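You operate a simulated robot arm through the tools that you are given. There is no shell and no other tool. Be economical: measure what you need, move in short steps, check, and stop when the job is done.

The job below is to be done with a simulated two-armed robot. You get a single attempt, and the scene is never put back.

Task
Pick up the yellow microphone with one hand, pass it to the other hand and put it on the back of the long wooden bench. Take the purple wiper and put it on top of the tall parts carton. Take the swap adapter with the white grip on the oak top of the grey cabinet and put it away on the top of the multicore tray. Open the bottom left drawer of the grey cabinet, put the black foam shield from the inside of the bottom left drawer of the grey cabinet on top of the red hand drum and shut the drawer again. Open the top left drawer of the grey cabinet, put the slim silver microphone from the inside of the top left drawer of the grey cabinet on top of the red microphone, then shut the drawer. Pull the left drawer of the guitar bench open. Any order will do. Set down upright: purple wiper, swap adapter with the white grip.

The check looks at the end state, three seconds after you hand in, the way a careful person would. Anything else that was tipped, shoved, dropped, spilled or broken makes it a failure.

Robot
Two 7-joint arms with two-finger parallel grippers on one trunk, on a base that drives. Base frame: it is fixed to the floor where the robot stands at the start and does not move with it; the origin is under the middle of the robot, x ahead of it, y to its left, z up; the surface under the hand at the start is at about z = 900. Lengths are in mm, angles in rad, forces in N, time in s.
The left shoulder is at the start at [71, 156, 1280], the right one opposite. Places, roughly: back of the long wooden bench (210x17 cm) [-2340, 1400, 760]; black foam shield (8x8x7 cm) [600, 500, 400]; bottom left drawer of the grey cabinet [600, 300, 500]; left drawer of the guitar bench [700, 2800, 700]; purple wiper [750, -250, 1000]; red hand drum (17x21x15 cm) [500, 300, 1000]; red microphone (5x5x15 cm) [500, 0, 1000]; slim silver microphone (3x3x15 cm) [600, 500, 700]; swap adapter with the white grip (14x4x7 cm) [700, -500, 900]; tall parts carton [750, 0, 1000]; top left drawer of the grey cabinet [600, 300, 700]; top of the multicore tray [-2400, 1800, 800]; yellow microphone (5x5x15 cm) [800, 0, 1000]. Payload 3.91 kg a hand.
The tool frame of a hand sits at the grasp point between the pads (the TCP): z along the fingers, y along the line on which they close. The tips reach 30 mm beyond it. The gripper opens to 110 mm. The fingers are 20 mm wide and 10 mm thick; the gripper's body (48 by 112 mm) begins 55 mm behind the TCP.
Orientation is that of the tool frame in the base frame, as [roll, pitch, yaw] about the fixed x, y, z axes, in that order (R = Rz(yaw) Ry(pitch) Rx(roll)). With the fingers straight down and closing along the base's y, the tool's x points along the base's -x, its y along +y and its z along -z.

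Tools
- The arms move only by the tool jog_arm. It takes "left_motion", "right_motion" or both (then of equal length, played together; a hand with none holds still); each is a list of rows, each a list of 3 entries, a list of its own where there are three numbers: the finger opening in mm, from 0 to 110, then the shift along the tool's x, y, z in units of 400 mm (1.0 is 400 mm), then the turn, a rotation vector about the tool's x, y, z in units of 180 degrees (1.0 is 180 degrees). In form: [[claw, [x, y, z], [wx, wy, wz]], ...]. A call has 1 to 8 rows; each row is the pose to reach, as a shift and turn from the pose commanded when the call began, along the tool's axes at that moment. A call with a number of a shift or a turn outside -1 to 1 is refused whole. Each row takes 0.2 s and may step no farther than 50 mm and 0.15 rad from the row before; otherwise, or with a gripper value out of range, the whole call is refused. A pose out of reach is approached as far as the arm can. The call stops where the force on the tool passes 40 N (or 10 N more than at its start, if that is more) or the arm is blocked; 0.2 s more then pass. The fingers move at their own pace (about 108 mm/s each) and stop on an object; they squeeze with about 41 N. The grip force told is the motor's: it shows also when the fingers shut on nothing. Time passes only in rows, and 0.2 s behind the last, so rows that repeat a pose let the fingers close. The reply holds the time, the measured pose of the TCP, the force on the tool along the base axes, the opening and the grip force, in the units named above and with some noise, with the torque about the TCP (base axes, N m) and any sound that the robot's microphone picked up.
- Cameras (640 x 400 px; columns grow to the right, rows downward): "scene" is now at [122.6, 28.1, 1485.8]; the picture's right is [0.37, -0.93, 0.00], its down [-0.71, -0.28, -0.65] and it looks along [0.61, 0.24, -0.76] (base axes); focal length 214 px, centre (320, 200). "left" rides on the left gripper at [72, -17, -103] in its tool frame; the picture's right is [0.23, 0.97, 0.00], its down [-0.76, 0.18, -0.62] and it looks along [-0.61, 0.14, 0.78] (tool axes); focal length 222 px, centre (320, 200). "right" rides on the right gripper at [72, 17, -103] in its tool frame; the picture's right is [-0.23, 0.97, 0.00], its down [-0.76, -0.18, -0.62] and it looks along [-0.61, -0.14, 0.78] (tool axes); focal length 222 px, centre (320, 200). There is no depth. A picture from a camera that has moved, and an enlarged one, comes with that camera's place and axes in the base frame and with its lens.
- camera(camera): a new picture of that camera. The clock stands still meanwhile.
- move_column(by): slides the trunk up (or, below 0, down) by that many mm; the arms and the scene camera ride with it, the base frame stays. It gives what a move gives, with no picture.
- steer(legs): drives the robot by 1 to 6 legs, each [ahead, left, turn to the left] in mm, mm and rad, along the robot's own axes; the way and the turn of a leg run together, so that a leg with both is an arc; at most 1500 mm and 3.142 rad a leg. The arms and the cameras ride along, it lands a little off, and it stops where it bumps. It gives what a move gives.
- pan_tilt(pan, tilt): turns the head with the scene camera to pan (to the left, within 1.501 rad either way) and tilt (down, from -0.506 to 1.204), counted from straight ahead of the robot. It gives what a move gives.
- zoom(camera, box): a new picture of the part [left, top, right, bottom] of that camera's present view, enlarged. The clock stands still meanwhile.
- job_done(): hands the job in; it is judged then, once.

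Go step by step. Nothing tells you exact positions but the pictures and the camera data: compare them with the known pose of the tool, close in by small moves and look again before you grip or let go. The budget is 483 turns and 230 pictures, counting those below and the enlarged ones. Unless the task says otherwise, let go and move clear before handing in, and close with one line.

The tools are called after "Request:" as a command line: name --argument value ..., lists and objects as JSON in quotes. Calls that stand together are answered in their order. jog_arm: Moves the arms, as the interface text tells. Its arguments: {"type":"object","properties":{"left_motion":{"type":"array"},"right_motion":{"type":"array"}},"required":[]} The other tools are called the same way: move_column (by) slides the trunk up or down; steer (legs) drives the base; pan_tilt (pan, tilt) turns the head that bears the scene camera; camera (camera) takes a picture; zoom (camera, box) takes an enlarged picture of a part of a camera's view; job_done () hands the job in.

At the start:

```text
clock: 0.0
left_ee_pos: [614.7, 486.5, 1329.1]
left_ee_rot: [3.14, 0.002, -3.141]
left_force: [-1.2, -0.2, 0.4]
left_moment: [-0.03, 0.0, 0.03]
left_finger_gap: 110.2
left_grasp_force: 0.0
right_ee_pos: [738.5, -19.2, 1275.1]
right_ee_rot: [3.141, 0.002, 3.141]
right_force: [-0.4, -0.4, -0.4]
right_moment: [0.03, -0.03, 0.0]
right_finger_gap: 109.9
right_grasp_force: 0.1
trunk travel left (down, up): [-725.0, 215.0]
robot x, y, heading: [-0.0, 0.9, 0.001]
head pan, tilt: [0.375, 0.862]
```

scene: 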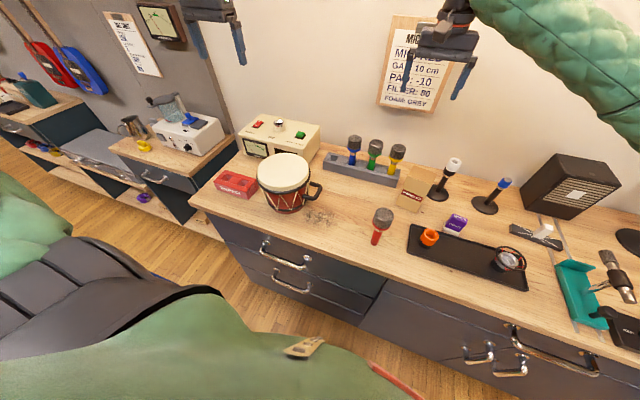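
right: 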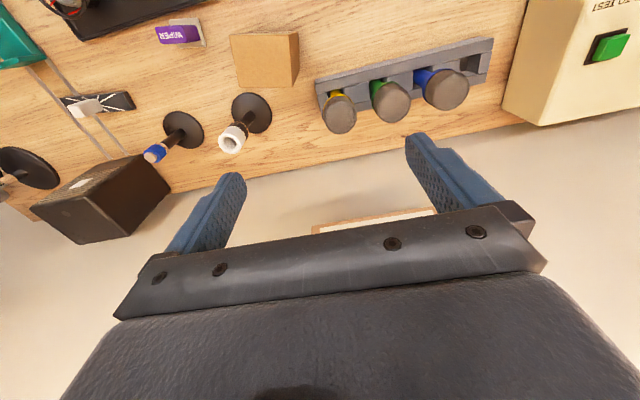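
left: 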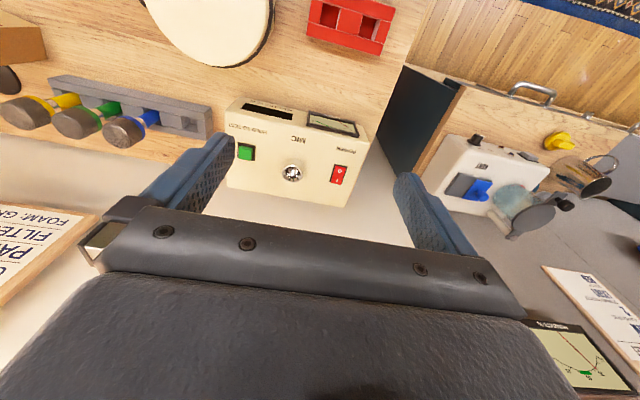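

I see the bench in front with the drum, microphone rack, carton and wiper. First I will look closer at the items and look around.

Request:
zoom --camera "scene" --box '[220, 100, 420, 260]'

Request:
zoom --camera "scene" --box '[380, 140, 640, 340]'

Request:
pan_tilt --pan 1.3 --tilt 0.5

Request:
camera --camera "scene"

```text
2.50 times, centred on (320, 180) of scene
camera zoom: at [122.6, 28.1, 1485.8], right [0.37, -0.93, 0.0], down [-0.71, -0.28, -0.65], along [0.61, 0.24, -0.76], focal length 536 px, centre (320, 250)
```

zoom: 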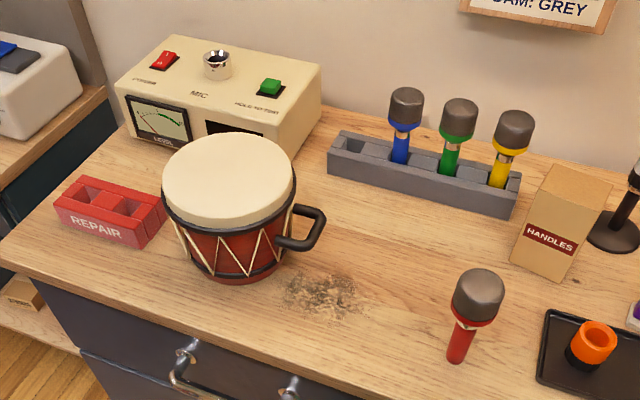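

```text
2.00 times, centred on (510, 240) of scene
camera zoom: at [122.6, 28.1, 1485.8], right [0.37, -0.93, 0.0], down [-0.71, -0.28, -0.65], along [0.61, 0.24, -0.76], focal length 429 px, centre (-60, 120)
```

zoom: 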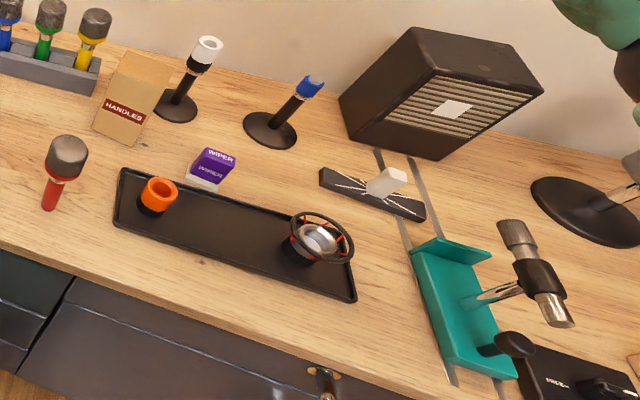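

```text
clock: 1.2
left_ee_pos: [614.1, 487.2, 1329.4]
left_ee_rot: [3.14, 0.002, 3.14]
left_force: [-0.2, 0.3, -0.5]
left_moment: [-0.01, -0.01, 0.04]
left_finger_gap: 110.2
left_grasp_force: 0.1
right_ee_pos: [738.8, -19.6, 1275.5]
right_ee_rot: [-3.141, -0.001, 3.142]
right_force: [0.4, -0.3, -0.5]
right_moment: [-0.05, 0.04, 0.06]
right_finger_gap: 110.0
right_grasp_force: 0.1
trunk travel left (down, up): [-725.0, 215.0]
robot x, y, heading: [1.6, 0.7, -0.003]
head pan, tilt: [1.3, 0.499]
```

```text
224 pictures are left
camera scene: at [74.8, 87.3, 1516.7], right [0.96, -0.27, 0.0], down [-0.13, -0.46, -0.88], along [0.23, 0.85, -0.48], focal length 214 px, centre (320, 200)
```

scene: 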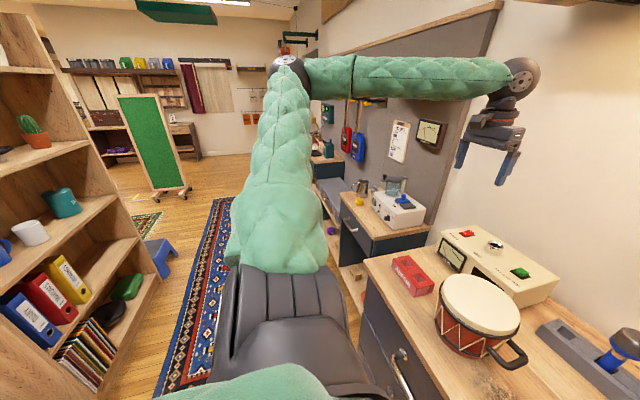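

The back area is to the robot's left. I start with the purple wiper, estimated near [632,-220,948]. I'll bring the right hand above it and look.

Request:
jog_arm --right_motion '[[110, [0.045, -0.083, 0.073], [0, 0, 0]], [110, [0.09, -0.167, 0.146], [0, 0, 0]], [110, [0.133, -0.25, 0.219], [0, 0, 0]], [110, [0.177, -0.333, 0.29], [0, 0, 0]], [110, [0.221, -0.417, 0.36], [0, 0, 0]], [110, [0.265, -0.5, 0.42], [0, 0, 0]]]'

Request:
pan_tilt --pan -0.2 --tilt 0.8

Request:
camera --camera "right"

Request:
camera --camera "scene"

```text
clock: 2.6
left_ee_pos: [613.2, 486.6, 1330.1]
left_ee_rot: [3.137, 0.005, -3.139]
left_force: [0.1, 0.6, 0.5]
left_moment: [0.01, -0.02, -0.03]
left_finger_gap: 109.9
left_grasp_force: 0.1
right_ee_pos: [633.7, -221.7, 1108.6]
right_ee_rot: [3.14, 0.001, 3.141]
right_force: [0.6, 0.1, 0.1]
right_moment: [0.0, -0.03, 0.01]
right_finger_gap: 110.0
right_grasp_force: 0.1
trunk travel left (down, up): [-725.0, 215.0]
robot x, y, heading: [-0.7, -0.2, 0.002]
head pan, tilt: [1.3, 0.499]
```

```text
clock: 4.2
left_ee_pos: [614.4, 487.1, 1329.9]
left_ee_rot: [3.14, 0.001, -3.141]
left_force: [-0.4, 0.9, -0.9]
left_moment: [0.02, -0.02, 0.02]
left_finger_gap: 110.3
left_grasp_force: 0.0
right_ee_pos: [636.1, -219.4, 1107.9]
right_ee_rot: [3.14, 0.0, 3.14]
right_force: [-0.7, 0.2, -0.7]
right_moment: [0.02, 0.01, 0.0]
right_finger_gap: 110.0
right_grasp_force: 0.1
trunk travel left (down, up): [-725.0, 215.0]
robot x, y, heading: [-1.9, 3.1, 0.003]
head pan, tilt: [-0.201, 0.799]
```

```text
223 pictures are left
camera right: at [562.4, -202.8, 1212.2], right [0.23, 0.97, 0.0], down [0.76, -0.18, 0.62], along [0.61, -0.14, -0.78], focal length 222 px, centre (320, 200)
```

right: 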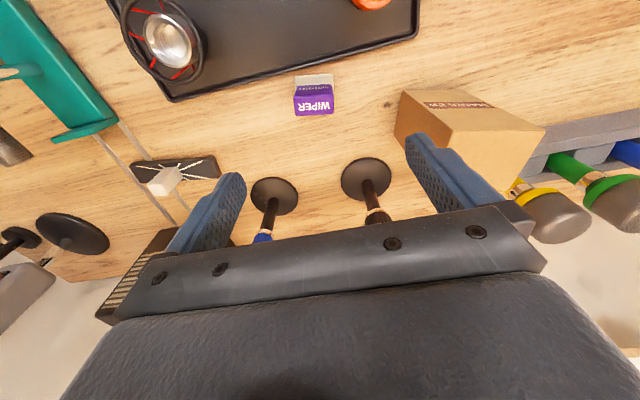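

```text
222 pictures are left
camera scene: at [129.3, -16.6, 1490.8], right [-0.2, -0.98, 0.0], down [-0.7, 0.14, -0.7], along [0.68, -0.14, -0.72], focal length 214 px, centre (320, 200)
```

scene: 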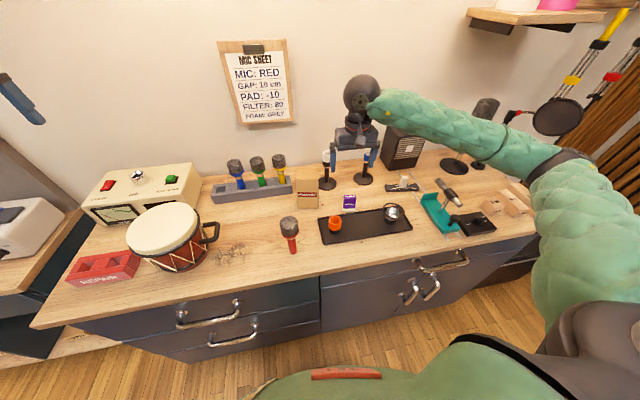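

The wiper is standing on its white base between the hand and tray. I zoom for exact numbers on it and the carton.

Request:
zoom --camera "right" --box '[260, 50, 380, 125]'

Request:
zoom --camera "scene" --box '[270, 160, 430, 260]'

```text
5.33 times, centred on (320, 88) of right
camera zoom: at [562.4, -202.8, 1212.2], right [0.23, 0.97, 0.0], down [0.76, -0.18, 0.62], along [0.61, -0.14, -0.78], focal length 1185 px, centre (320, 800)
```

zoom: 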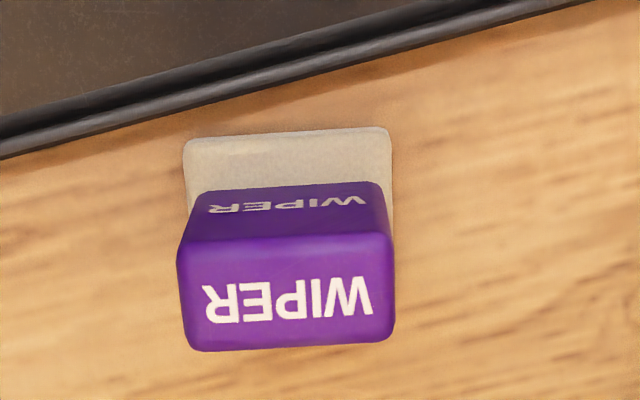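

```text
4.00 times, centred on (350, 210) of scene
camera zoom: at [129.3, -16.6, 1490.8], right [-0.2, -0.98, 0.0], down [-0.7, 0.14, -0.7], along [0.68, -0.14, -0.72], focal length 858 px, centre (200, 160)
```

zoom: 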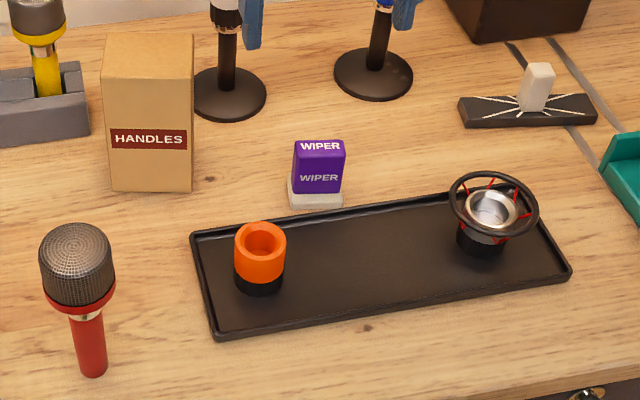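

Triangulated: wiper top at [631,-226,954], turned about -11°, table at z≈896; carton top centre about [685,-87,1037]. I'll descend around the wiper with a matching yaw.

Request:
jog_arm --right_motion '[[75, [0.01, -0.015, 0.1], [0, 0, 0.03]], [75, [0.01, -0.015, 0.2], [0, 0, 0.062]], [75, [0.01, -0.015, 0.3], [0, 0, 0.062]], [75, [0.01, -0.015, 0.36], [0, 0, 0.062]]]'

Request:
camera --camera "right"

```text
clock: 5.2
left_ee_pos: [614.3, 486.0, 1329.7]
left_ee_rot: [3.139, 0.001, 3.14]
left_force: [-0.2, 0.0, 0.4]
left_moment: [0.02, 0.02, 0.04]
left_finger_gap: 109.8
left_grasp_force: 0.0
right_ee_pos: [629.4, -227.5, 962.5]
right_ee_rot: [-3.142, 0.001, 2.946]
right_force: [-0.4, 0.3, 0.1]
right_moment: [0.01, -0.01, 0.02]
right_finger_gap: 75.0
right_grasp_force: 0.0
trunk travel left (down, up): [-725.0, 215.0]
robot x, y, heading: [0.8, -0.2, -0.001]
head pan, tilt: [-0.201, 0.799]
```

```text
219 pictures are left
camera right: at [561.7, -196.0, 1067.1], right [0.41, 0.91, 0.0], down [0.71, -0.32, 0.62], along [0.57, -0.26, -0.78], focal length 222 px, centre (320, 200)
```

right: 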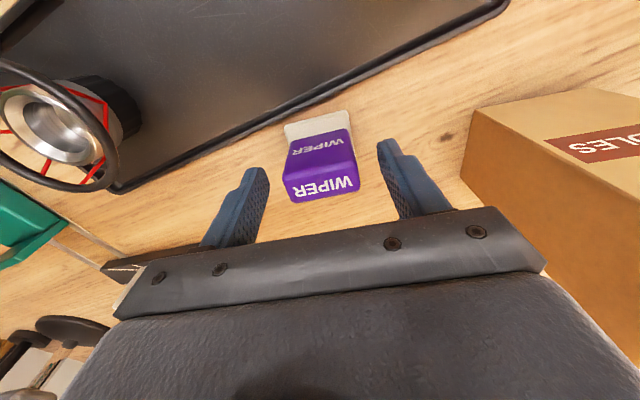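

The wiper top is centred between the fingers. Descend 26 mm and close.

Request:
jog_arm --right_motion '[[75, [0, 0, 0.066], [0, 0, 0]], [35, [0, 0, 0.066], [0, 0, 0]], [35, [0, 0, 0.066], [0, 0, 0]], [35, [0, 0, 0.066], [0, 0, 0]]]'

Request:
jog_arm --right_motion '[[35, [0, 0, 0], [0, 0, 0]], [35, [0, 0, -0.1], [0, 0, 0]], [35, [0, 0, -0.2], [0, 0, 0]], [35, [0, 0, -0.3], [0, 0, 0]], [35, [0, 0, -0.4], [0, 0, 0]], [35, [0, 0, -0.48], [0, 0, 0]]]'

Request:
camera --camera "right"

```text
clock: 6.2
left_ee_pos: [614.2, 486.0, 1328.6]
left_ee_rot: [3.141, 0.001, 3.141]
left_force: [-0.5, 0.7, -0.4]
left_moment: [-0.01, -0.01, -0.02]
left_finger_gap: 110.1
left_grasp_force: 0.1
right_ee_pos: [629.4, -225.2, 937.0]
right_ee_rot: [-3.14, 0.001, 2.947]
right_force: [0.4, -0.5, 0.1]
right_moment: [-0.02, 0.02, -0.01]
right_finger_gap: 47.0
right_grasp_force: 41.4
trunk travel left (down, up): [-725.0, 215.0]
robot x, y, heading: [5.7, -2.0, 0.006]
head pan, tilt: [-0.201, 0.799]
```

```text
clock: 7.6
left_ee_pos: [614.9, 486.0, 1330.1]
left_ee_rot: [3.14, 0.002, 3.141]
left_force: [0.1, 0.4, -1.0]
left_moment: [-0.02, 0.0, -0.03]
left_finger_gap: 109.8
left_grasp_force: 0.0
right_ee_pos: [627.6, -226.2, 1130.8]
right_ee_rot: [-3.141, 0.0, 2.947]
right_force: [0.0, -0.2, 0.6]
right_moment: [0.02, -0.03, 0.01]
right_finger_gap: 35.2
right_grasp_force: 0.0
trunk travel left (down, up): [-725.0, 215.0]
robot x, y, heading: [1.5, 0.5, 0.001]
head pan, tilt: [-0.201, 0.799]
```

```text
218 pictures are left
camera right: at [560.0, -196.4, 1233.9], right [0.41, 0.91, 0.0], down [0.71, -0.32, 0.62], along [0.57, -0.26, -0.78], focal length 222 px, centre (320, 200)
```

right: 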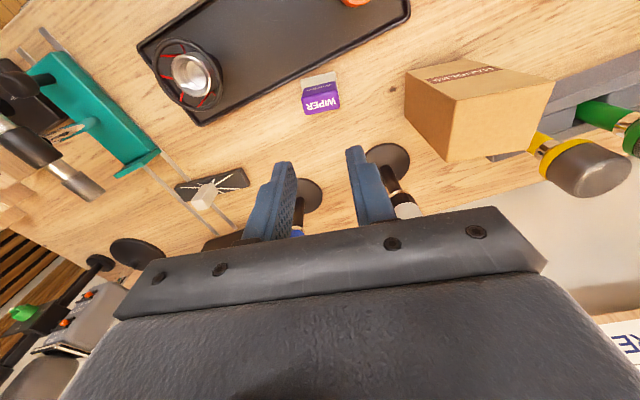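

The fingers pinched the wider felt foot and slid off. I check whether the wiper moved, then will grip a bit higher on the purple body.

Request:
zoom --camera "right" --box '[260, 50, 380, 125]'

```text
5.33 times, centred on (320, 88) of right
camera zoom: at [560.0, -196.4, 1233.9], right [0.41, 0.91, 0.0], down [0.71, -0.32, 0.62], along [0.57, -0.26, -0.78], focal length 1185 px, centre (320, 800)
```

zoom: 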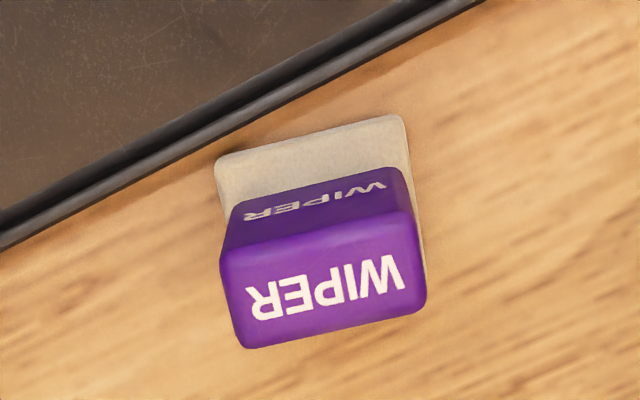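

It has not moved. Regrip with the TCP at z≈947, then lift a little and check.

Request:
jog_arm --right_motion '[[70, [0, 0, 0.12], [0, 0, -0.013]], [70, [0, 0, 0.24], [0, 0, -0.013]], [70, [0, 0, 0.36], [0, 0, -0.013]], [70, [0, 0, 0.457], [0, 0, -0.013]], [20, [0, 0, 0.457], [0, 0, -0.013]], [20, [0, 0, 0.457], [0, 0, -0.013]], [20, [0, 0, 0.457], [0, 0, -0.013]]]'

Request:
jog_arm --right_motion '[[20, [0, 0, -0.02], [0, 0, 0]], [20, [0, 0, -0.05], [0, 0, 0]]]'

Request:
camera --camera "right"

```text
clock: 9.2
left_ee_pos: [615.2, 486.2, 1329.6]
left_ee_rot: [3.139, 0.001, 3.14]
left_force: [-0.6, -0.4, -0.5]
left_moment: [0.02, 0.01, -0.02]
left_finger_gap: 110.1
left_grasp_force: 0.0
right_ee_pos: [630.1, -225.4, 943.8]
right_ee_rot: [-3.141, 0.0, 2.987]
right_force: [0.1, -0.2, -0.8]
right_moment: [0.01, 0.0, 0.04]
right_finger_gap: 43.8
right_grasp_force: 41.1
trunk travel left (down, up): [-725.0, 215.0]
robot x, y, heading: [-0.2, -0.3, 0.001]
head pan, tilt: [-0.201, 0.799]
```

```text
clock: 9.8
left_ee_pos: [613.7, 486.4, 1329.1]
left_ee_rot: [3.14, 0.0, -3.141]
left_force: [-0.5, 0.1, 0.1]
left_moment: [0.0, 0.0, 0.01]
left_finger_gap: 109.9
left_grasp_force: 0.0
right_ee_pos: [629.9, -224.8, 965.4]
right_ee_rot: [-3.141, 0.001, 2.989]
right_force: [-0.4, 0.2, -1.6]
right_moment: [0.01, 0.01, -0.02]
right_finger_gap: 43.6
right_grasp_force: 41.0
trunk travel left (down, up): [-725.0, 215.0]
robot x, y, heading: [-2.3, 0.4, 0.001]
head pan, tilt: [-0.201, 0.799]
```

```text
216 pictures are left
camera right: at [560.0, -197.1, 1069.0], right [0.37, 0.93, 0.0], down [0.73, -0.29, 0.62], along [0.58, -0.23, -0.78], focal length 222 px, centre (320, 200)
```

right: 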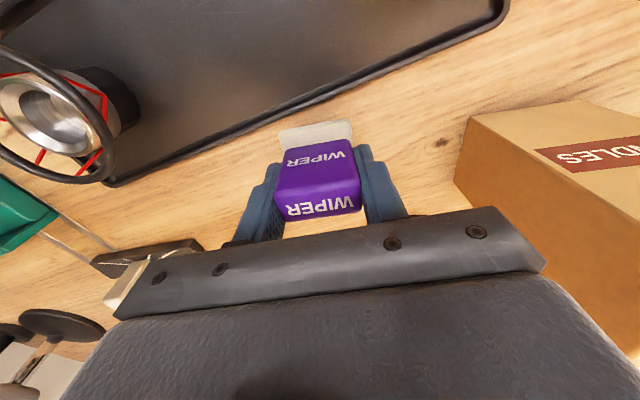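

It is held now (43.6 mm). Lift high and move over the carton, then check its top.

Request:
jog_arm --right_motion '[[20, [0, 0, -0.12], [0, 0, 0]], [20, [0, 0, -0.24], [0, 0, 0]], [20, [0, 0, -0.36], [0, 0, 0]], [20, [0, 0, -0.46], [0, 0, 0]], [20, [-0.02, 0.1, -0.46], [0, 0, 0]], [20, [-0.045, 0.2, -0.46], [0, 0, 0]], [20, [-0.065, 0.29, -0.46], [0, 0, 0]], [20, [-0.083, 0.362, -0.46], [0, 0, 0]]]'

Request:
camera --camera "right"

Request:
camera --camera "scene"

```text
clock: 11.6
left_ee_pos: [615.5, 487.3, 1328.8]
left_ee_rot: [3.14, 0.003, -3.141]
left_force: [-0.5, -0.6, -0.1]
left_moment: [-0.04, 0.02, 0.01]
left_finger_gap: 110.1
left_grasp_force: 0.1
right_ee_pos: [684.9, -87.1, 1147.2]
right_ee_rot: [-3.14, -0.002, 2.986]
right_force: [-0.4, -0.3, -1.8]
right_moment: [-0.04, 0.01, 0.01]
right_finger_gap: 43.5
right_grasp_force: 41.3
trunk travel left (down, up): [-725.0, 215.0]
robot x, y, heading: [1.0, -0.1, 0.003]
head pan, tilt: [-0.201, 0.799]
```

```text
215 pictures are left
camera right: at [614.3, -58.1, 1251.8], right [0.37, 0.93, 0.0], down [0.73, -0.29, 0.62], along [0.58, -0.23, -0.78], focal length 222 px, centre (320, 200)
```

right: 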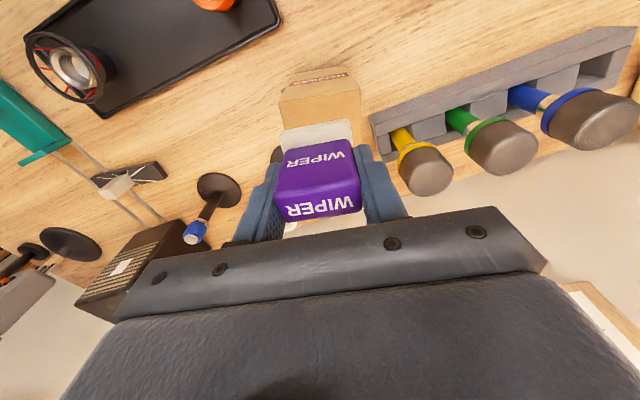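

```text
214 pictures are left
camera scene: at [130.4, -15.4, 1490.6], right [-0.2, -0.98, 0.0], down [-0.7, 0.14, -0.7], along [0.68, -0.14, -0.72], focal length 214 px, centre (320, 200)
```

scene: 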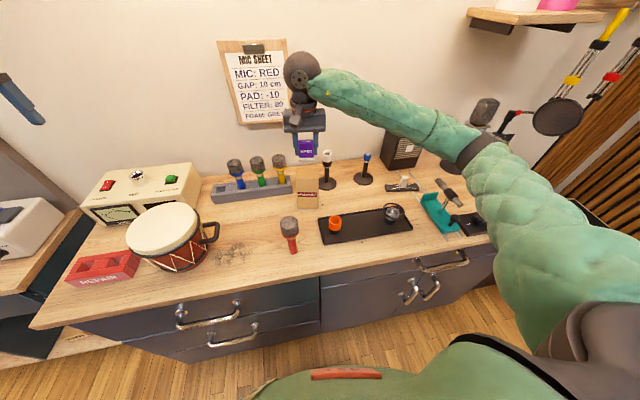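

The hand is over the carton. Zoom to measure the carton top edge from here.

Request:
zoom --camera "right" --box '[250, 60, 410, 160]'

Request:
zoom --camera "scene" --box '[260, 130, 360, 220]'

```text
4.00 times, centred on (330, 110) of right
camera zoom: at [614.3, -58.1, 1251.8], right [0.37, 0.93, 0.0], down [0.73, -0.29, 0.62], along [0.58, -0.23, -0.78], focal length 888 px, centre (280, 560)
```

zoom: 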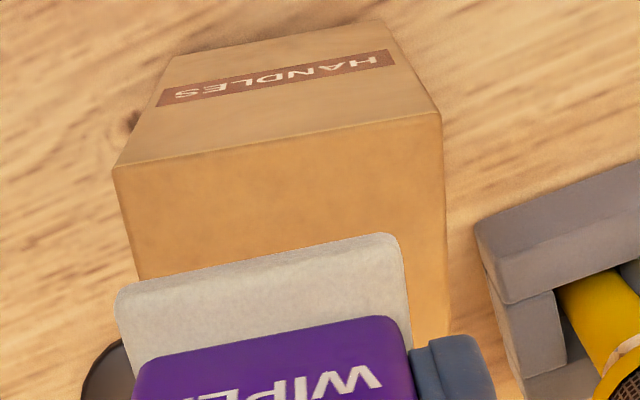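

```text
4.44 times, centred on (310, 175) of scene
camera zoom: at [130.4, -15.4, 1490.6], right [-0.2, -0.98, 0.0], down [-0.7, 0.14, -0.7], along [0.68, -0.14, -0.72], focal length 953 px, centre (364, 311)
```

zoom: 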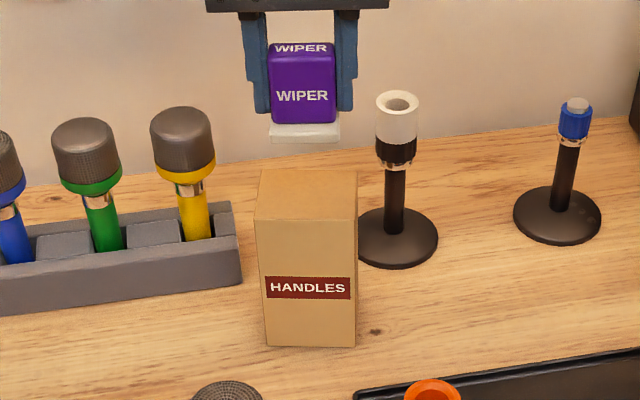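

The carton top is confirmed at z≈1037, centre [688,-86], yaw −13°. Lower the wiper to just above, then release.

Request:
jog_arm --right_motion '[[20, [-0.007, 0.0, 0.07], [0, 0, 0.022]], [20, [-0.007, 0.0, 0.12], [0, 0, 0.022]], [20, [-0.007, 0.0, 0.145], [0, 0, 0.022]]]'

Request:
zoom --camera "scene" --box '[270, 140, 350, 200]'

```text
clock: 12.4
left_ee_pos: [613.8, 485.7, 1328.7]
left_ee_rot: [3.14, 0.002, 3.141]
left_force: [-0.1, -0.1, 0.8]
left_moment: [-0.02, -0.01, 0.02]
left_finger_gap: 110.0
left_grasp_force: 0.1
right_ee_pos: [685.7, -89.4, 1091.1]
right_ee_rot: [-3.141, 0.0, 2.919]
right_force: [0.1, -0.1, -1.0]
right_moment: [-0.04, -0.04, -0.01]
right_finger_gap: 43.6
right_grasp_force: 41.1
trunk travel left (down, up): [-725.0, 215.0]
robot x, y, heading: [-2.4, -0.6, -0.001]
head pan, tilt: [-0.201, 0.799]
```

```text
6.67 times, centred on (310, 170) of scene
camera zoom: at [129.2, -16.8, 1490.8], right [-0.2, -0.98, 0.0], down [-0.7, 0.14, -0.7], along [0.68, -0.14, -0.72], focal length 1430 px, centre (387, 400)
```

zoom: 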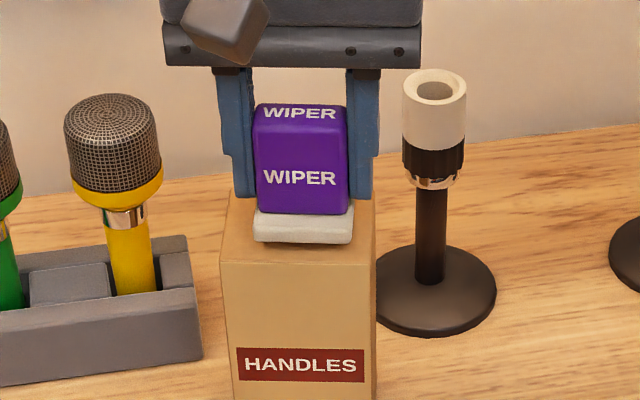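

About 5 mm above, well centred. Lower gently.

Request:
jog_arm --right_motion '[[20, [-0.003, 0.004, 0.005], [0, 0, 0]], [20, [-0.003, 0.004, 0.01], [0, 0, 0]]]'

```text
clock: 13.0
left_ee_pos: [615.2, 486.7, 1327.7]
left_ee_rot: [3.14, 0.002, 3.141]
left_force: [0.1, 0.8, -0.2]
left_moment: [-0.01, 0.02, -0.01]
left_finger_gap: 110.1
left_grasp_force: 0.1
right_ee_pos: [687.6, -86.3, 1086.8]
right_ee_rot: [-3.14, -0.001, 2.916]
right_force: [0.6, -0.1, -0.9]
right_moment: [-0.02, -0.01, -0.01]
right_finger_gap: 43.6
right_grasp_force: 40.8
trunk travel left (down, up): [-725.0, 215.0]
robot x, y, heading: [-1.1, -2.9, -0.002]
head pan, tilt: [-0.201, 0.799]
```

Request:
jog_arm --right_motion '[[20, [0, 0, 0.003], [0, 0, 0]], [20, [0, 0, 0.006], [0, 0, 0]]]'

Request:
zoom --camera "scene" --box '[270, 140, 350, 200]'

```text
clock: 13.6
left_ee_pos: [615.1, 488.0, 1329.3]
left_ee_rot: [3.14, 0.001, 3.141]
left_force: [-0.2, -0.1, -0.5]
left_moment: [0.01, -0.02, 0.0]
left_finger_gap: 109.8
left_grasp_force: 0.0
right_ee_pos: [688.3, -86.4, 1085.3]
right_ee_rot: [3.14, 0.0, 2.917]
right_force: [0.2, 0.0, -0.9]
right_moment: [0.01, 0.02, -0.02]
right_finger_gap: 43.6
right_grasp_force: 41.5
trunk travel left (down, up): [-725.0, 215.0]
robot x, y, heading: [-1.2, 1.9, -0.001]
head pan, tilt: [-0.201, 0.799]
```

```text
6.67 times, centred on (310, 170) of scene
camera zoom: at [129.5, -16.4, 1490.7], right [-0.2, -0.98, 0.0], down [-0.7, 0.14, -0.7], along [0.68, -0.14, -0.72], focal length 1430 px, centre (387, 400)
```

zoom: 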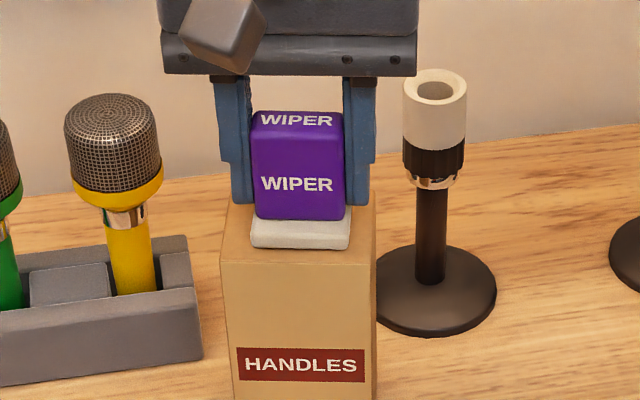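

Request:
jog_arm --right_motion '[[20, [0, 0, 0.003], [0, 0, 0]], [20, [0, 0, 0.006], [0, 0, 0]]]'

```text
clock: 14.2
left_ee_pos: [614.7, 486.2, 1329.1]
left_ee_rot: [3.14, 0.001, 3.141]
left_force: [-0.2, 0.0, 0.3]
left_moment: [0.02, 0.01, 0.01]
left_finger_gap: 110.0
left_grasp_force: 0.0
right_ee_pos: [687.8, -86.7, 1084.0]
right_ee_rot: [-3.141, 0.001, 2.919]
right_force: [0.7, -2.1, 6.7]
right_moment: [-0.1, 0.1, -0.03]
right_finger_gap: 43.3
right_grasp_force: 41.0
trunk travel left (down, up): [-725.0, 215.0]
robot x, y, heading: [0.9, 0.1, -0.0]
head pan, tilt: [-0.201, 0.799]
```

Contact (6.7 N up). Release and withdraw upward.

Request:
jog_arm --right_motion '[[50, [0, 0, 0], [0, 0, 0]], [65, [0, 0, 0], [0, 0, 0]], [65, [0, 0, -0.05], [0, 0, 0]], [65, [0, 0, -0.15], [0, 0, 0]], [65, [0, 0, -0.27], [0, 0, 0]], [65, [0, 0, -0.38], [0, 0, 0]]]'

Request:
camera --camera "scene"

Request:
camera --camera "right"

```text
clock: 15.6
left_ee_pos: [613.9, 488.0, 1329.2]
left_ee_rot: [3.141, 0.001, 3.141]
left_force: [0.5, 0.5, -0.2]
left_moment: [0.01, -0.01, -0.01]
left_finger_gap: 109.9
left_grasp_force: 0.1
right_ee_pos: [688.2, -86.4, 1235.6]
right_ee_rot: [-3.14, -0.001, 2.918]
right_force: [0.5, 0.2, -0.3]
right_moment: [0.01, 0.0, 0.01]
right_finger_gap: 65.3
right_grasp_force: 0.0
trunk travel left (down, up): [-725.0, 215.0]
robot x, y, heading: [-1.3, 0.1, -0.005]
head pan, tilt: [-0.201, 0.799]
```

```text
209 pictures are left
camera scene: at [128.7, -15.9, 1490.7], right [-0.2, -0.98, 0.0], down [-0.7, 0.14, -0.7], along [0.68, -0.14, -0.72], focal length 214 px, centre (320, 200)
```

scene: 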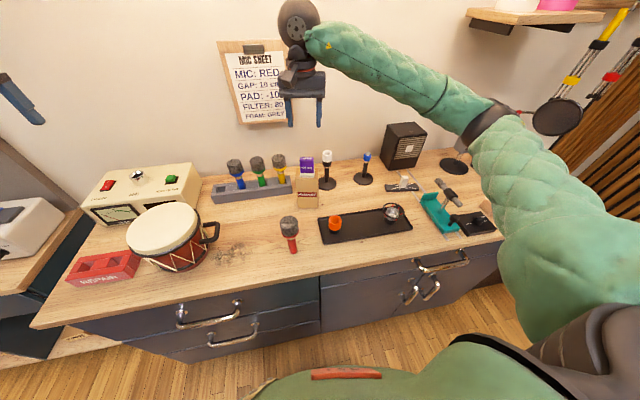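

```text
208 pictures are left
camera right: at [620.9, -53.7, 1339.4], right [0.44, 0.9, 0.0], down [0.7, -0.34, 0.62], along [0.56, -0.27, -0.78], focal length 222 px, centre (320, 200)
```

right: 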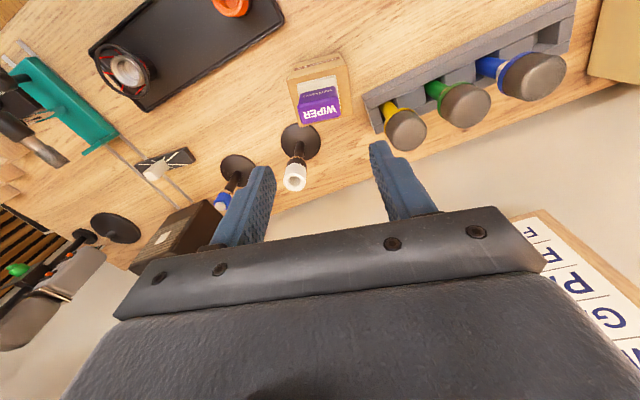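

The wiper stands on the carton. Next come the drawers; I'll need to back up, so I look left-behind and right-behind first.

Request:
pan_tilt --pan 1.5 --tilt 0.6

Request:
camera --camera "scene"

Request:
pan_tilt --pan -1.5 --tilt 0.6

Request:
camera --camera "scene"

```text
clock: 17.4
left_ee_pos: [614.5, 486.3, 1328.8]
left_ee_rot: [3.141, 0.002, 3.141]
left_force: [-0.2, -0.6, 0.6]
left_moment: [-0.02, -0.01, -0.02]
left_finger_gap: 109.9
left_grasp_force: 0.1
right_ee_pos: [688.9, -86.4, 1235.1]
right_ee_rot: [3.142, 0.001, 2.918]
right_force: [0.2, -0.4, 0.4]
right_moment: [0.0, 0.02, 0.01]
right_finger_gap: 65.0
right_grasp_force: 0.1
trunk travel left (down, up): [-725.0, 215.0]
robot x, y, heading: [0.3, -1.6, 0.003]
head pan, tilt: [1.499, 0.6]
```

```text
207 pictures are left
camera scene: at [56.8, 87.7, 1507.6], right [1.0, -0.07, 0.0], down [-0.04, -0.56, -0.82], along [0.06, 0.82, -0.57], focal length 214 px, centre (320, 200)
```

scene: 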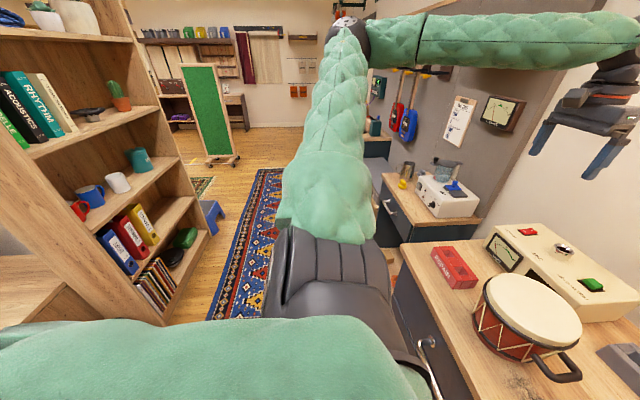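

```text
clock: 19.9
left_ee_pos: [614.4, 485.8, 1329.4]
left_ee_rot: [3.139, 0.002, -3.142]
left_force: [0.3, -0.8, 0.3]
left_moment: [0.04, 0.0, 0.01]
left_finger_gap: 110.1
left_grasp_force: 0.0
right_ee_pos: [688.8, -87.0, 1236.0]
right_ee_rot: [3.141, 0.0, 2.918]
right_force: [0.7, 1.3, -0.1]
right_moment: [0.03, -0.01, 0.01]
right_finger_gap: 64.7
right_grasp_force: 0.1
trunk travel left (down, up): [-725.0, 215.0]
robot x, y, heading: [-0.4, -0.9, -0.004]
head pan, tilt: [-1.499, 0.6]
```

```text
206 pictures are left
camera scene: at [56.7, -88.5, 1507.7], right [-1.0, -0.07, 0.0], down [-0.04, 0.56, -0.83], along [0.06, -0.82, -0.56], focal length 214 px, centre (320, 200)
```

scene: 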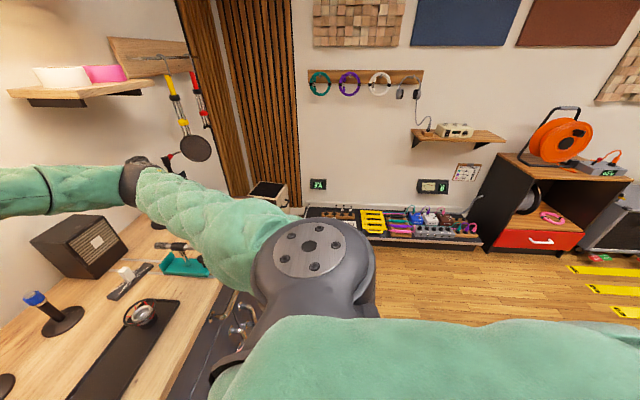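

There is about 0.9 m free behind. I back up 380 mm and look down at the drawers.

Request:
steer --legs '[[-380, 0, 0]]'

Request:
pan_tilt --pan 0.3 --tilt 0.75

Request:
camera --camera "scene"

```text
clock: 22.4
left_ee_pos: [229.1, 486.9, 1329.4]
left_ee_rot: [3.14, 0.001, 3.139]
left_force: [-0.4, -0.3, -0.1]
left_moment: [0.01, -0.03, -0.03]
left_finger_gap: 110.0
left_grasp_force: 0.1
right_ee_pos: [301.5, -87.7, 1234.0]
right_ee_rot: [-3.141, 0.0, 2.917]
right_force: [-0.4, -0.4, -0.1]
right_moment: [0.03, 0.03, 0.01]
right_finger_gap: 65.2
right_grasp_force: 0.1
trunk travel left (down, up): [-725.0, 215.0]
robot x, y, heading: [-387.9, 2.2, -0.002]
head pan, tilt: [-1.499, 0.6]
```

```text
clock: 24.2
left_ee_pos: [229.3, 485.4, 1329.6]
left_ee_rot: [3.14, 0.002, 3.14]
left_force: [-0.1, 0.7, -0.2]
left_moment: [0.01, -0.02, -0.04]
left_finger_gap: 110.1
left_grasp_force: 0.0
right_ee_pos: [301.8, -87.4, 1234.9]
right_ee_rot: [-3.141, 0.0, 2.916]
right_force: [-0.3, -0.1, -0.1]
right_moment: [0.02, 0.02, 0.0]
right_finger_gap: 64.8
right_grasp_force: 0.2
trunk travel left (down, up): [-725.0, 215.0]
robot x, y, heading: [-386.6, -2.5, -0.007]
head pan, tilt: [0.3, 0.75]
```

```text
205 pictures are left
camera scene: at [-257.1, 24.2, 1494.8], right [0.29, -0.96, 0.0], down [-0.65, -0.2, -0.73], along [0.7, 0.21, -0.68], focal length 214 px, centre (320, 200)
```

scene: 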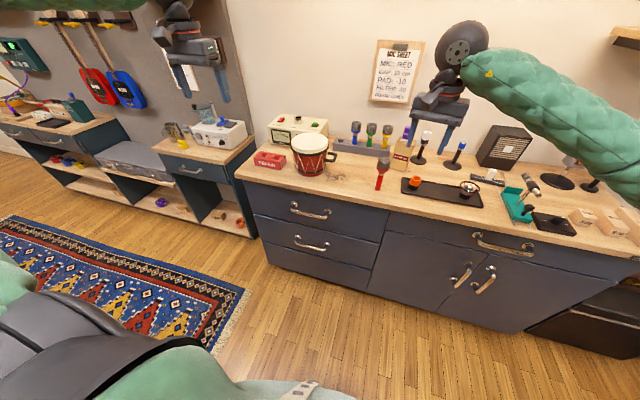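

Request:
zoom --camera "scene" --box '[230, 150, 430, 300]'

```text
2.67 times, centred on (330, 225) of scene
camera zoom: at [-257.1, 24.2, 1494.8], right [0.29, -0.96, 0.0], down [-0.65, -0.2, -0.73], along [0.7, 0.21, -0.68], focal length 572 px, centre (293, 133)
```

zoom: 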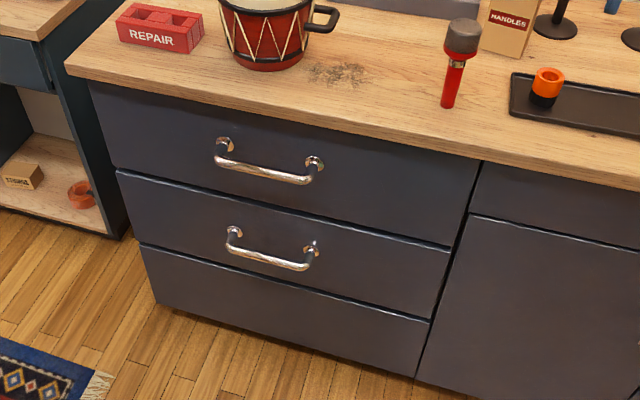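

Handles measured: top left drawer bar about [385,277,760], bottom left bar about [385,270,496], bench edge x≈417. I turn the left hand to point forward with fingers closing vertically, and pull the right hand back.

Request:
jog_arm --left_motion '[[110, [0, 0, 0], [-0.0275, -0.0275, 0.0275]], [110, [0, 0, 0], [-0.055, -0.055, 0.055]], [110, [0, 0, 0], [-0.0825, -0.0825, 0.0825]], [110, [0, 0, 0], [-0.11, -0.11, 0.11]], [110, [0, 0, 0], [-0.1375, -0.1375, 0.1375]], [110, [0, 0, 0], [-0.165, -0.165, 0.165]], [110, [0, 0, 0], [-0.1925, -0.1925, 0.1925]]]' --right_motion '[[65, [0.05, -0.012, 0], [0, 0, 0]], [65, [0.1, -0.024, 0], [0, 0, 0]], [65, [0.15, -0.036, 0], [0, 0, 0]], [65, [0.2, -0.048, 0], [0, 0, 0]], [65, [0.26, -0.06, 0], [0, 0, 0]], [65, [0.31, -0.072, 0], [0, 0, 0]], [65, [0.365, -0.083, 0], [0, 0, 0]]]'

Request:
jog_arm --left_motion '[[70, [0, 0, 0], [-0.0275, -0.0275, 0.0275]], [70, [0, 0, 0], [-0.055, -0.055, 0.055]], [70, [0, 0, 0], [-0.0825, -0.0825, 0.0825]], [70, [0, 0, 0], [-0.11, -0.11, 0.11]], [70, [0, 0, 0], [-0.1375, -0.1375, 0.1375]], [70, [0, 0, 0], [-0.165, -0.165, 0.165]], [70, [0, 0, 0], [-0.1925, -0.1925, 0.1925]]]'

Request:
camera --camera "left"

```text
clock: 25.8
left_ee_pos: [227.5, 486.3, 1329.0]
left_ee_rot: [2.351, 0.338, 2.35]
left_force: [0.4, 0.7, -0.4]
left_moment: [0.0, -0.04, -0.02]
left_finger_gap: 109.9
left_grasp_force: 0.1
right_ee_pos: [151.9, -86.5, 1236.5]
right_ee_rot: [-3.141, -0.001, 2.916]
right_force: [-0.2, -1.1, -0.7]
right_moment: [0.02, -0.01, -0.02]
right_finger_gap: 65.2
right_grasp_force: 0.0
trunk travel left (down, up): [-725.0, 215.0]
robot x, y, heading: [-388.8, 1.1, -0.003]
head pan, tilt: [0.3, 0.75]
```

```text
clock: 27.4
left_ee_pos: [229.0, 486.4, 1328.9]
left_ee_rot: [1.568, -0.002, 1.568]
left_force: [0.8, 0.1, -0.3]
left_moment: [0.01, 0.0, 0.0]
left_finger_gap: 70.0
left_grasp_force: 0.0
right_ee_pos: [152.2, -85.9, 1236.4]
right_ee_rot: [-3.141, 0.0, 2.916]
right_force: [-1.0, -0.8, -0.4]
right_moment: [-0.01, 0.0, 0.01]
right_finger_gap: 64.9
right_grasp_force: 0.0
trunk travel left (down, up): [-725.0, 215.0]
robot x, y, heading: [-389.1, 2.5, -0.004]
head pan, tilt: [0.3, 0.75]
```

```text
203 pictures are left
camera left: at [125.2, 558.6, 1313.7], right [0.0, 0.22, 0.97], down [-0.63, -0.76, 0.17], along [0.78, -0.61, 0.14], focal length 222 px, centre (320, 200)
```

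left: 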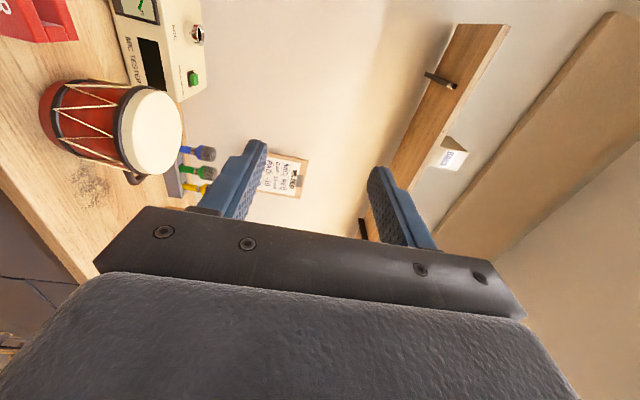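

The hand points forward as wanted. Lower the trunk by 600 mm while clear of the bench.

Request:
move_column --by -600

Request:
jog_arm --left_motion '[[70, [-0.09, -0.08, 0], [0, 0, 0]], [70, [-0.18, -0.16, 0], [0, 0, 0]], [70, [-0.27, -0.24, 0], [0, 0, 0]], [70, [-0.36, -0.32, 0], [0, 0, 0]], [70, [-0.45, -0.4, 0], [0, 0, 0]], [70, [-0.535, -0.48, 0], [0, 0, 0]], [70, [-0.535, -0.58, 0], [0, 0, 0]]]'

Request:
camera --camera "left"

Request:
camera --camera "scene"

```text
refused: -600 is not a number from -400 to 400
```

```text
clock: 29.0
left_ee_pos: [225.2, 270.5, 1098.6]
left_ee_rot: [1.568, -0.004, 1.569]
left_force: [1.2, 0.9, -0.1]
left_moment: [0.04, 0.04, -0.04]
left_finger_gap: 69.7
left_grasp_force: 0.0
left hand out of reach, approached as far as the arm can: row 3, 4, 5, 6
right_ee_pos: [151.6, -86.8, 1236.3]
right_ee_rot: [-3.141, -0.001, 2.917]
right_force: [-0.2, -0.2, -0.1]
right_moment: [-0.01, -0.02, -0.02]
right_finger_gap: 64.9
right_grasp_force: 0.1
trunk travel left (down, up): [-725.0, 215.0]
robot x, y, heading: [-385.6, -0.4, -0.003]
head pan, tilt: [0.3, 0.75]
```

```text
202 pictures are left
camera left: at [122.2, 343.2, 1082.0], right [0.0, 0.22, 0.97], down [-0.62, -0.76, 0.17], along [0.78, -0.61, 0.14], focal length 222 px, centre (320, 200)
```

left: 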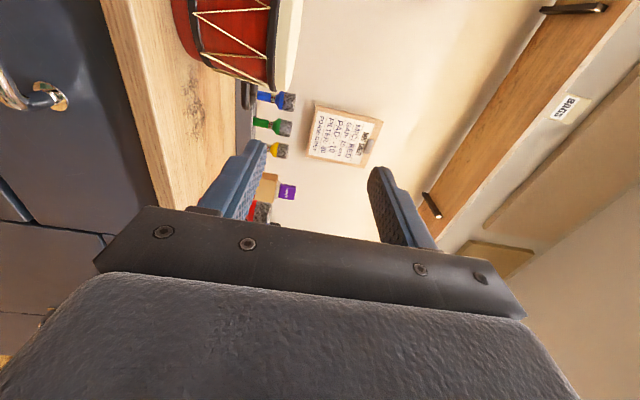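

```text
201 pictures are left
camera scene: at [-258.6, 25.1, 1495.0], right [0.29, -0.96, 0.0], down [-0.65, -0.2, -0.73], along [0.7, 0.21, -0.68], focal length 214 px, centre (320, 200)
```

scene: 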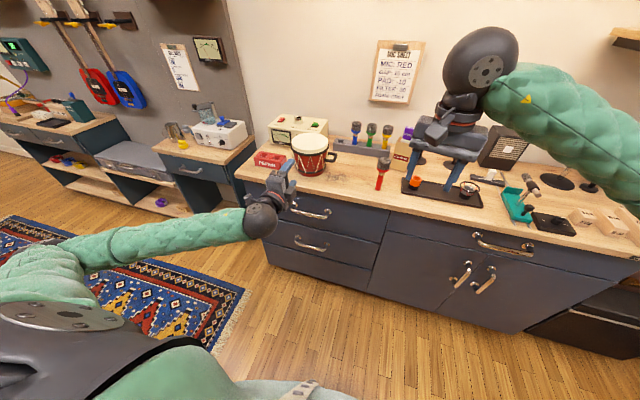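

The hand is in line with the handles. Lower the trunk in two steps to bring the hand to z≈497.

Request:
move_column --by -400

Request:
move_column --by -202

Request:
camera --camera "left"

Request:
camera --camera "scene"

```text
clock: 32.8
left_ee_pos: [225.8, 271.0, 697.3]
left_ee_rot: [1.568, -0.003, 1.569]
left_force: [-0.8, 0.3, -0.4]
left_moment: [-0.01, 0.01, 0.03]
left_finger_gap: 70.0
left_grasp_force: 0.2
right_ee_pos: [153.2, -88.0, 836.2]
right_ee_rot: [3.141, -0.001, 2.917]
right_force: [0.0, -0.1, -0.5]
right_moment: [-0.01, 0.02, 0.02]
right_finger_gap: 65.1
right_grasp_force: 0.0
trunk travel left (down, up): [-325.0, 615.0]
robot x, y, heading: [-387.9, 5.0, -0.003]
head pan, tilt: [0.3, 0.75]
```

```text
clock: 35.0
left_ee_pos: [226.3, 270.5, 495.9]
left_ee_rot: [1.569, -0.003, 1.571]
left_force: [0.5, -1.1, 0.4]
left_moment: [0.01, 0.0, 0.01]
left_finger_gap: 70.1
left_grasp_force: 0.1
right_ee_pos: [152.2, -86.3, 634.0]
right_ee_rot: [3.142, 0.001, 2.915]
right_force: [-1.3, -0.3, 0.6]
right_moment: [0.02, -0.04, -0.02]
right_finger_gap: 65.0
right_grasp_force: 0.0
trunk travel left (down, up): [-123.0, 817.0]
robot x, y, heading: [-388.1, 3.6, -0.0]
head pan, tilt: [0.3, 0.75]
```

```text
200 pictures are left
camera left: at [122.9, 342.8, 479.8], right [0.0, 0.22, 0.97], down [-0.62, -0.76, 0.17], along [0.78, -0.61, 0.14], focal length 222 px, centre (320, 200)
```

left: 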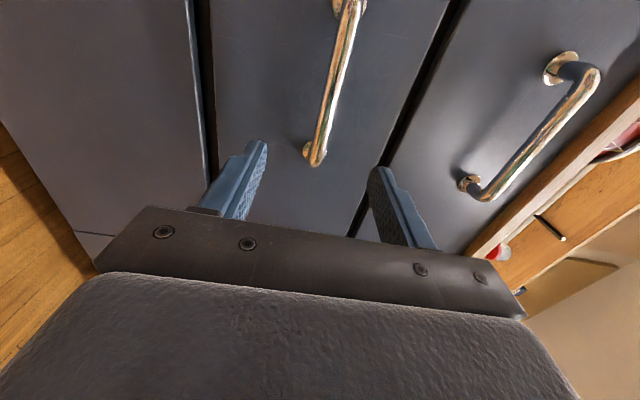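

```text
199 pictures are left
camera scene: at [-257.5, 24.1, 892.9], right [0.29, -0.96, 0.0], down [-0.65, -0.2, -0.73], along [0.7, 0.21, -0.68], focal length 214 px, centre (320, 200)
```

scene: 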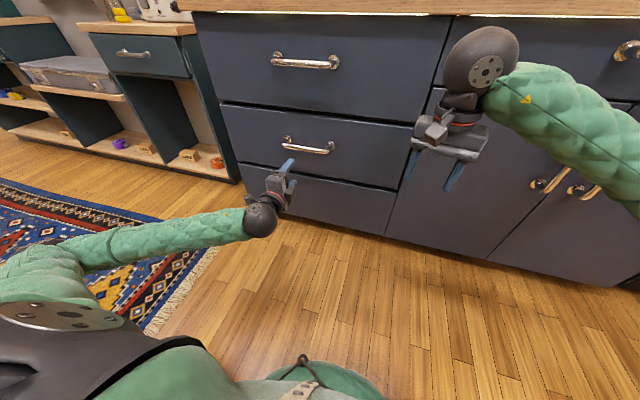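

The lower bar is at about [375,~268,508]. Raise 12 mm and advance most of the way, then check.

Request:
jog_arm --left_motion '[[70, [0, 0.03, 0.1], [0, 0, 0]], [70, [0, 0.03, 0.2], [0, 0, 0]], [70, [0, 0.03, 0.28], [0, 0, 0]]]'

Request:
camera --camera "left"

```text
clock: 35.8
left_ee_pos: [338.9, 270.4, 508.4]
left_ee_rot: [1.567, -0.002, 1.569]
left_force: [-0.2, -0.4, 0.2]
left_moment: [0.02, 0.01, 0.02]
left_finger_gap: 70.0
left_grasp_force: 0.1
right_ee_pos: [152.8, -86.2, 634.0]
right_ee_rot: [3.141, 0.0, 2.918]
right_force: [0.5, 0.7, 0.0]
right_moment: [0.02, -0.01, -0.01]
right_finger_gap: 64.9
right_grasp_force: 0.0
trunk travel left (down, up): [-123.0, 817.0]
robot x, y, heading: [-386.5, 0.7, -0.004]
head pan, tilt: [0.3, 0.75]
```

```text
198 pictures are left
camera left: at [235.7, 342.5, 492.7], right [0.0, 0.22, 0.97], down [-0.62, -0.76, 0.17], along [0.78, -0.61, 0.14], focal length 222 px, centre (320, 200)
```

left: 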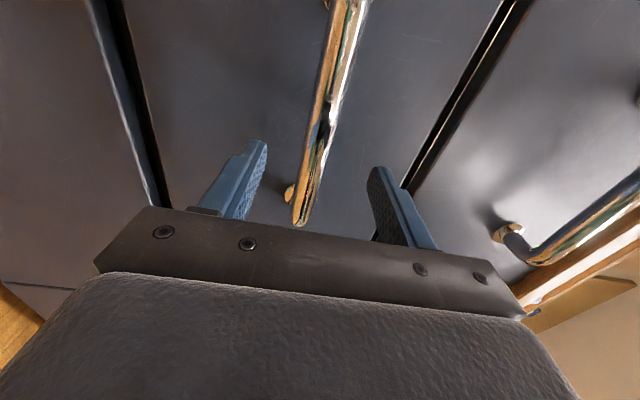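

Aligned. Advance 35 mm and close on the bar.

Request:
jog_arm --left_motion '[[70, [0, -0.005, 0.05], [0, 0, 0]], [70, [0, -0.005, 0.09], [0, 0, 0]], [0, [0, -0.005, 0.09], [0, 0, 0]], [0, [0, -0.005, 0.09], [0, 0, 0]], [0, [0, -0.005, 0.09], [0, 0, 0]]]'

Request:
camera --camera "left"

```text
clock: 37.0
left_ee_pos: [374.0, 268.8, 505.4]
left_ee_rot: [1.571, -0.001, 1.568]
left_force: [-7.9, 1.7, -15.8]
left_moment: [-0.09, 0.13, 0.11]
left_finger_gap: 19.6
left_grasp_force: 45.3
right_ee_pos: [153.3, -86.5, 632.6]
right_ee_rot: [-3.141, -0.002, 2.916]
right_force: [0.9, -0.6, 0.2]
right_moment: [-0.02, -0.01, 0.0]
right_finger_gap: 64.7
right_grasp_force: 0.0
trunk travel left (down, up): [-123.0, 817.0]
robot x, y, heading: [-386.8, 0.4, 0.0]
head pan, tilt: [0.3, 0.75]
```

```text
197 pictures are left
camera left: at [272.0, 342.1, 489.6], right [0.0, 0.23, 0.97], down [-0.62, -0.76, 0.18], along [0.78, -0.61, 0.14], focal length 222 px, centre (320, 200)
```

left: 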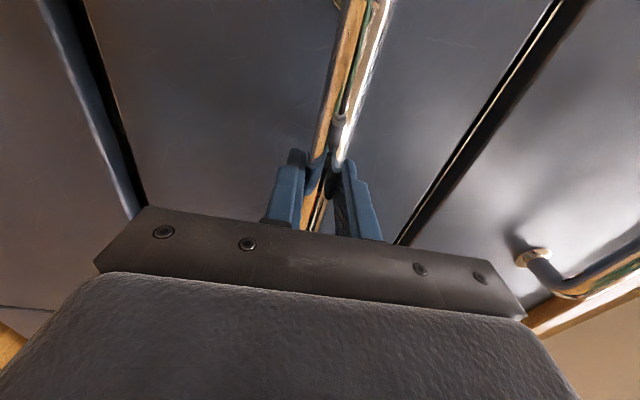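

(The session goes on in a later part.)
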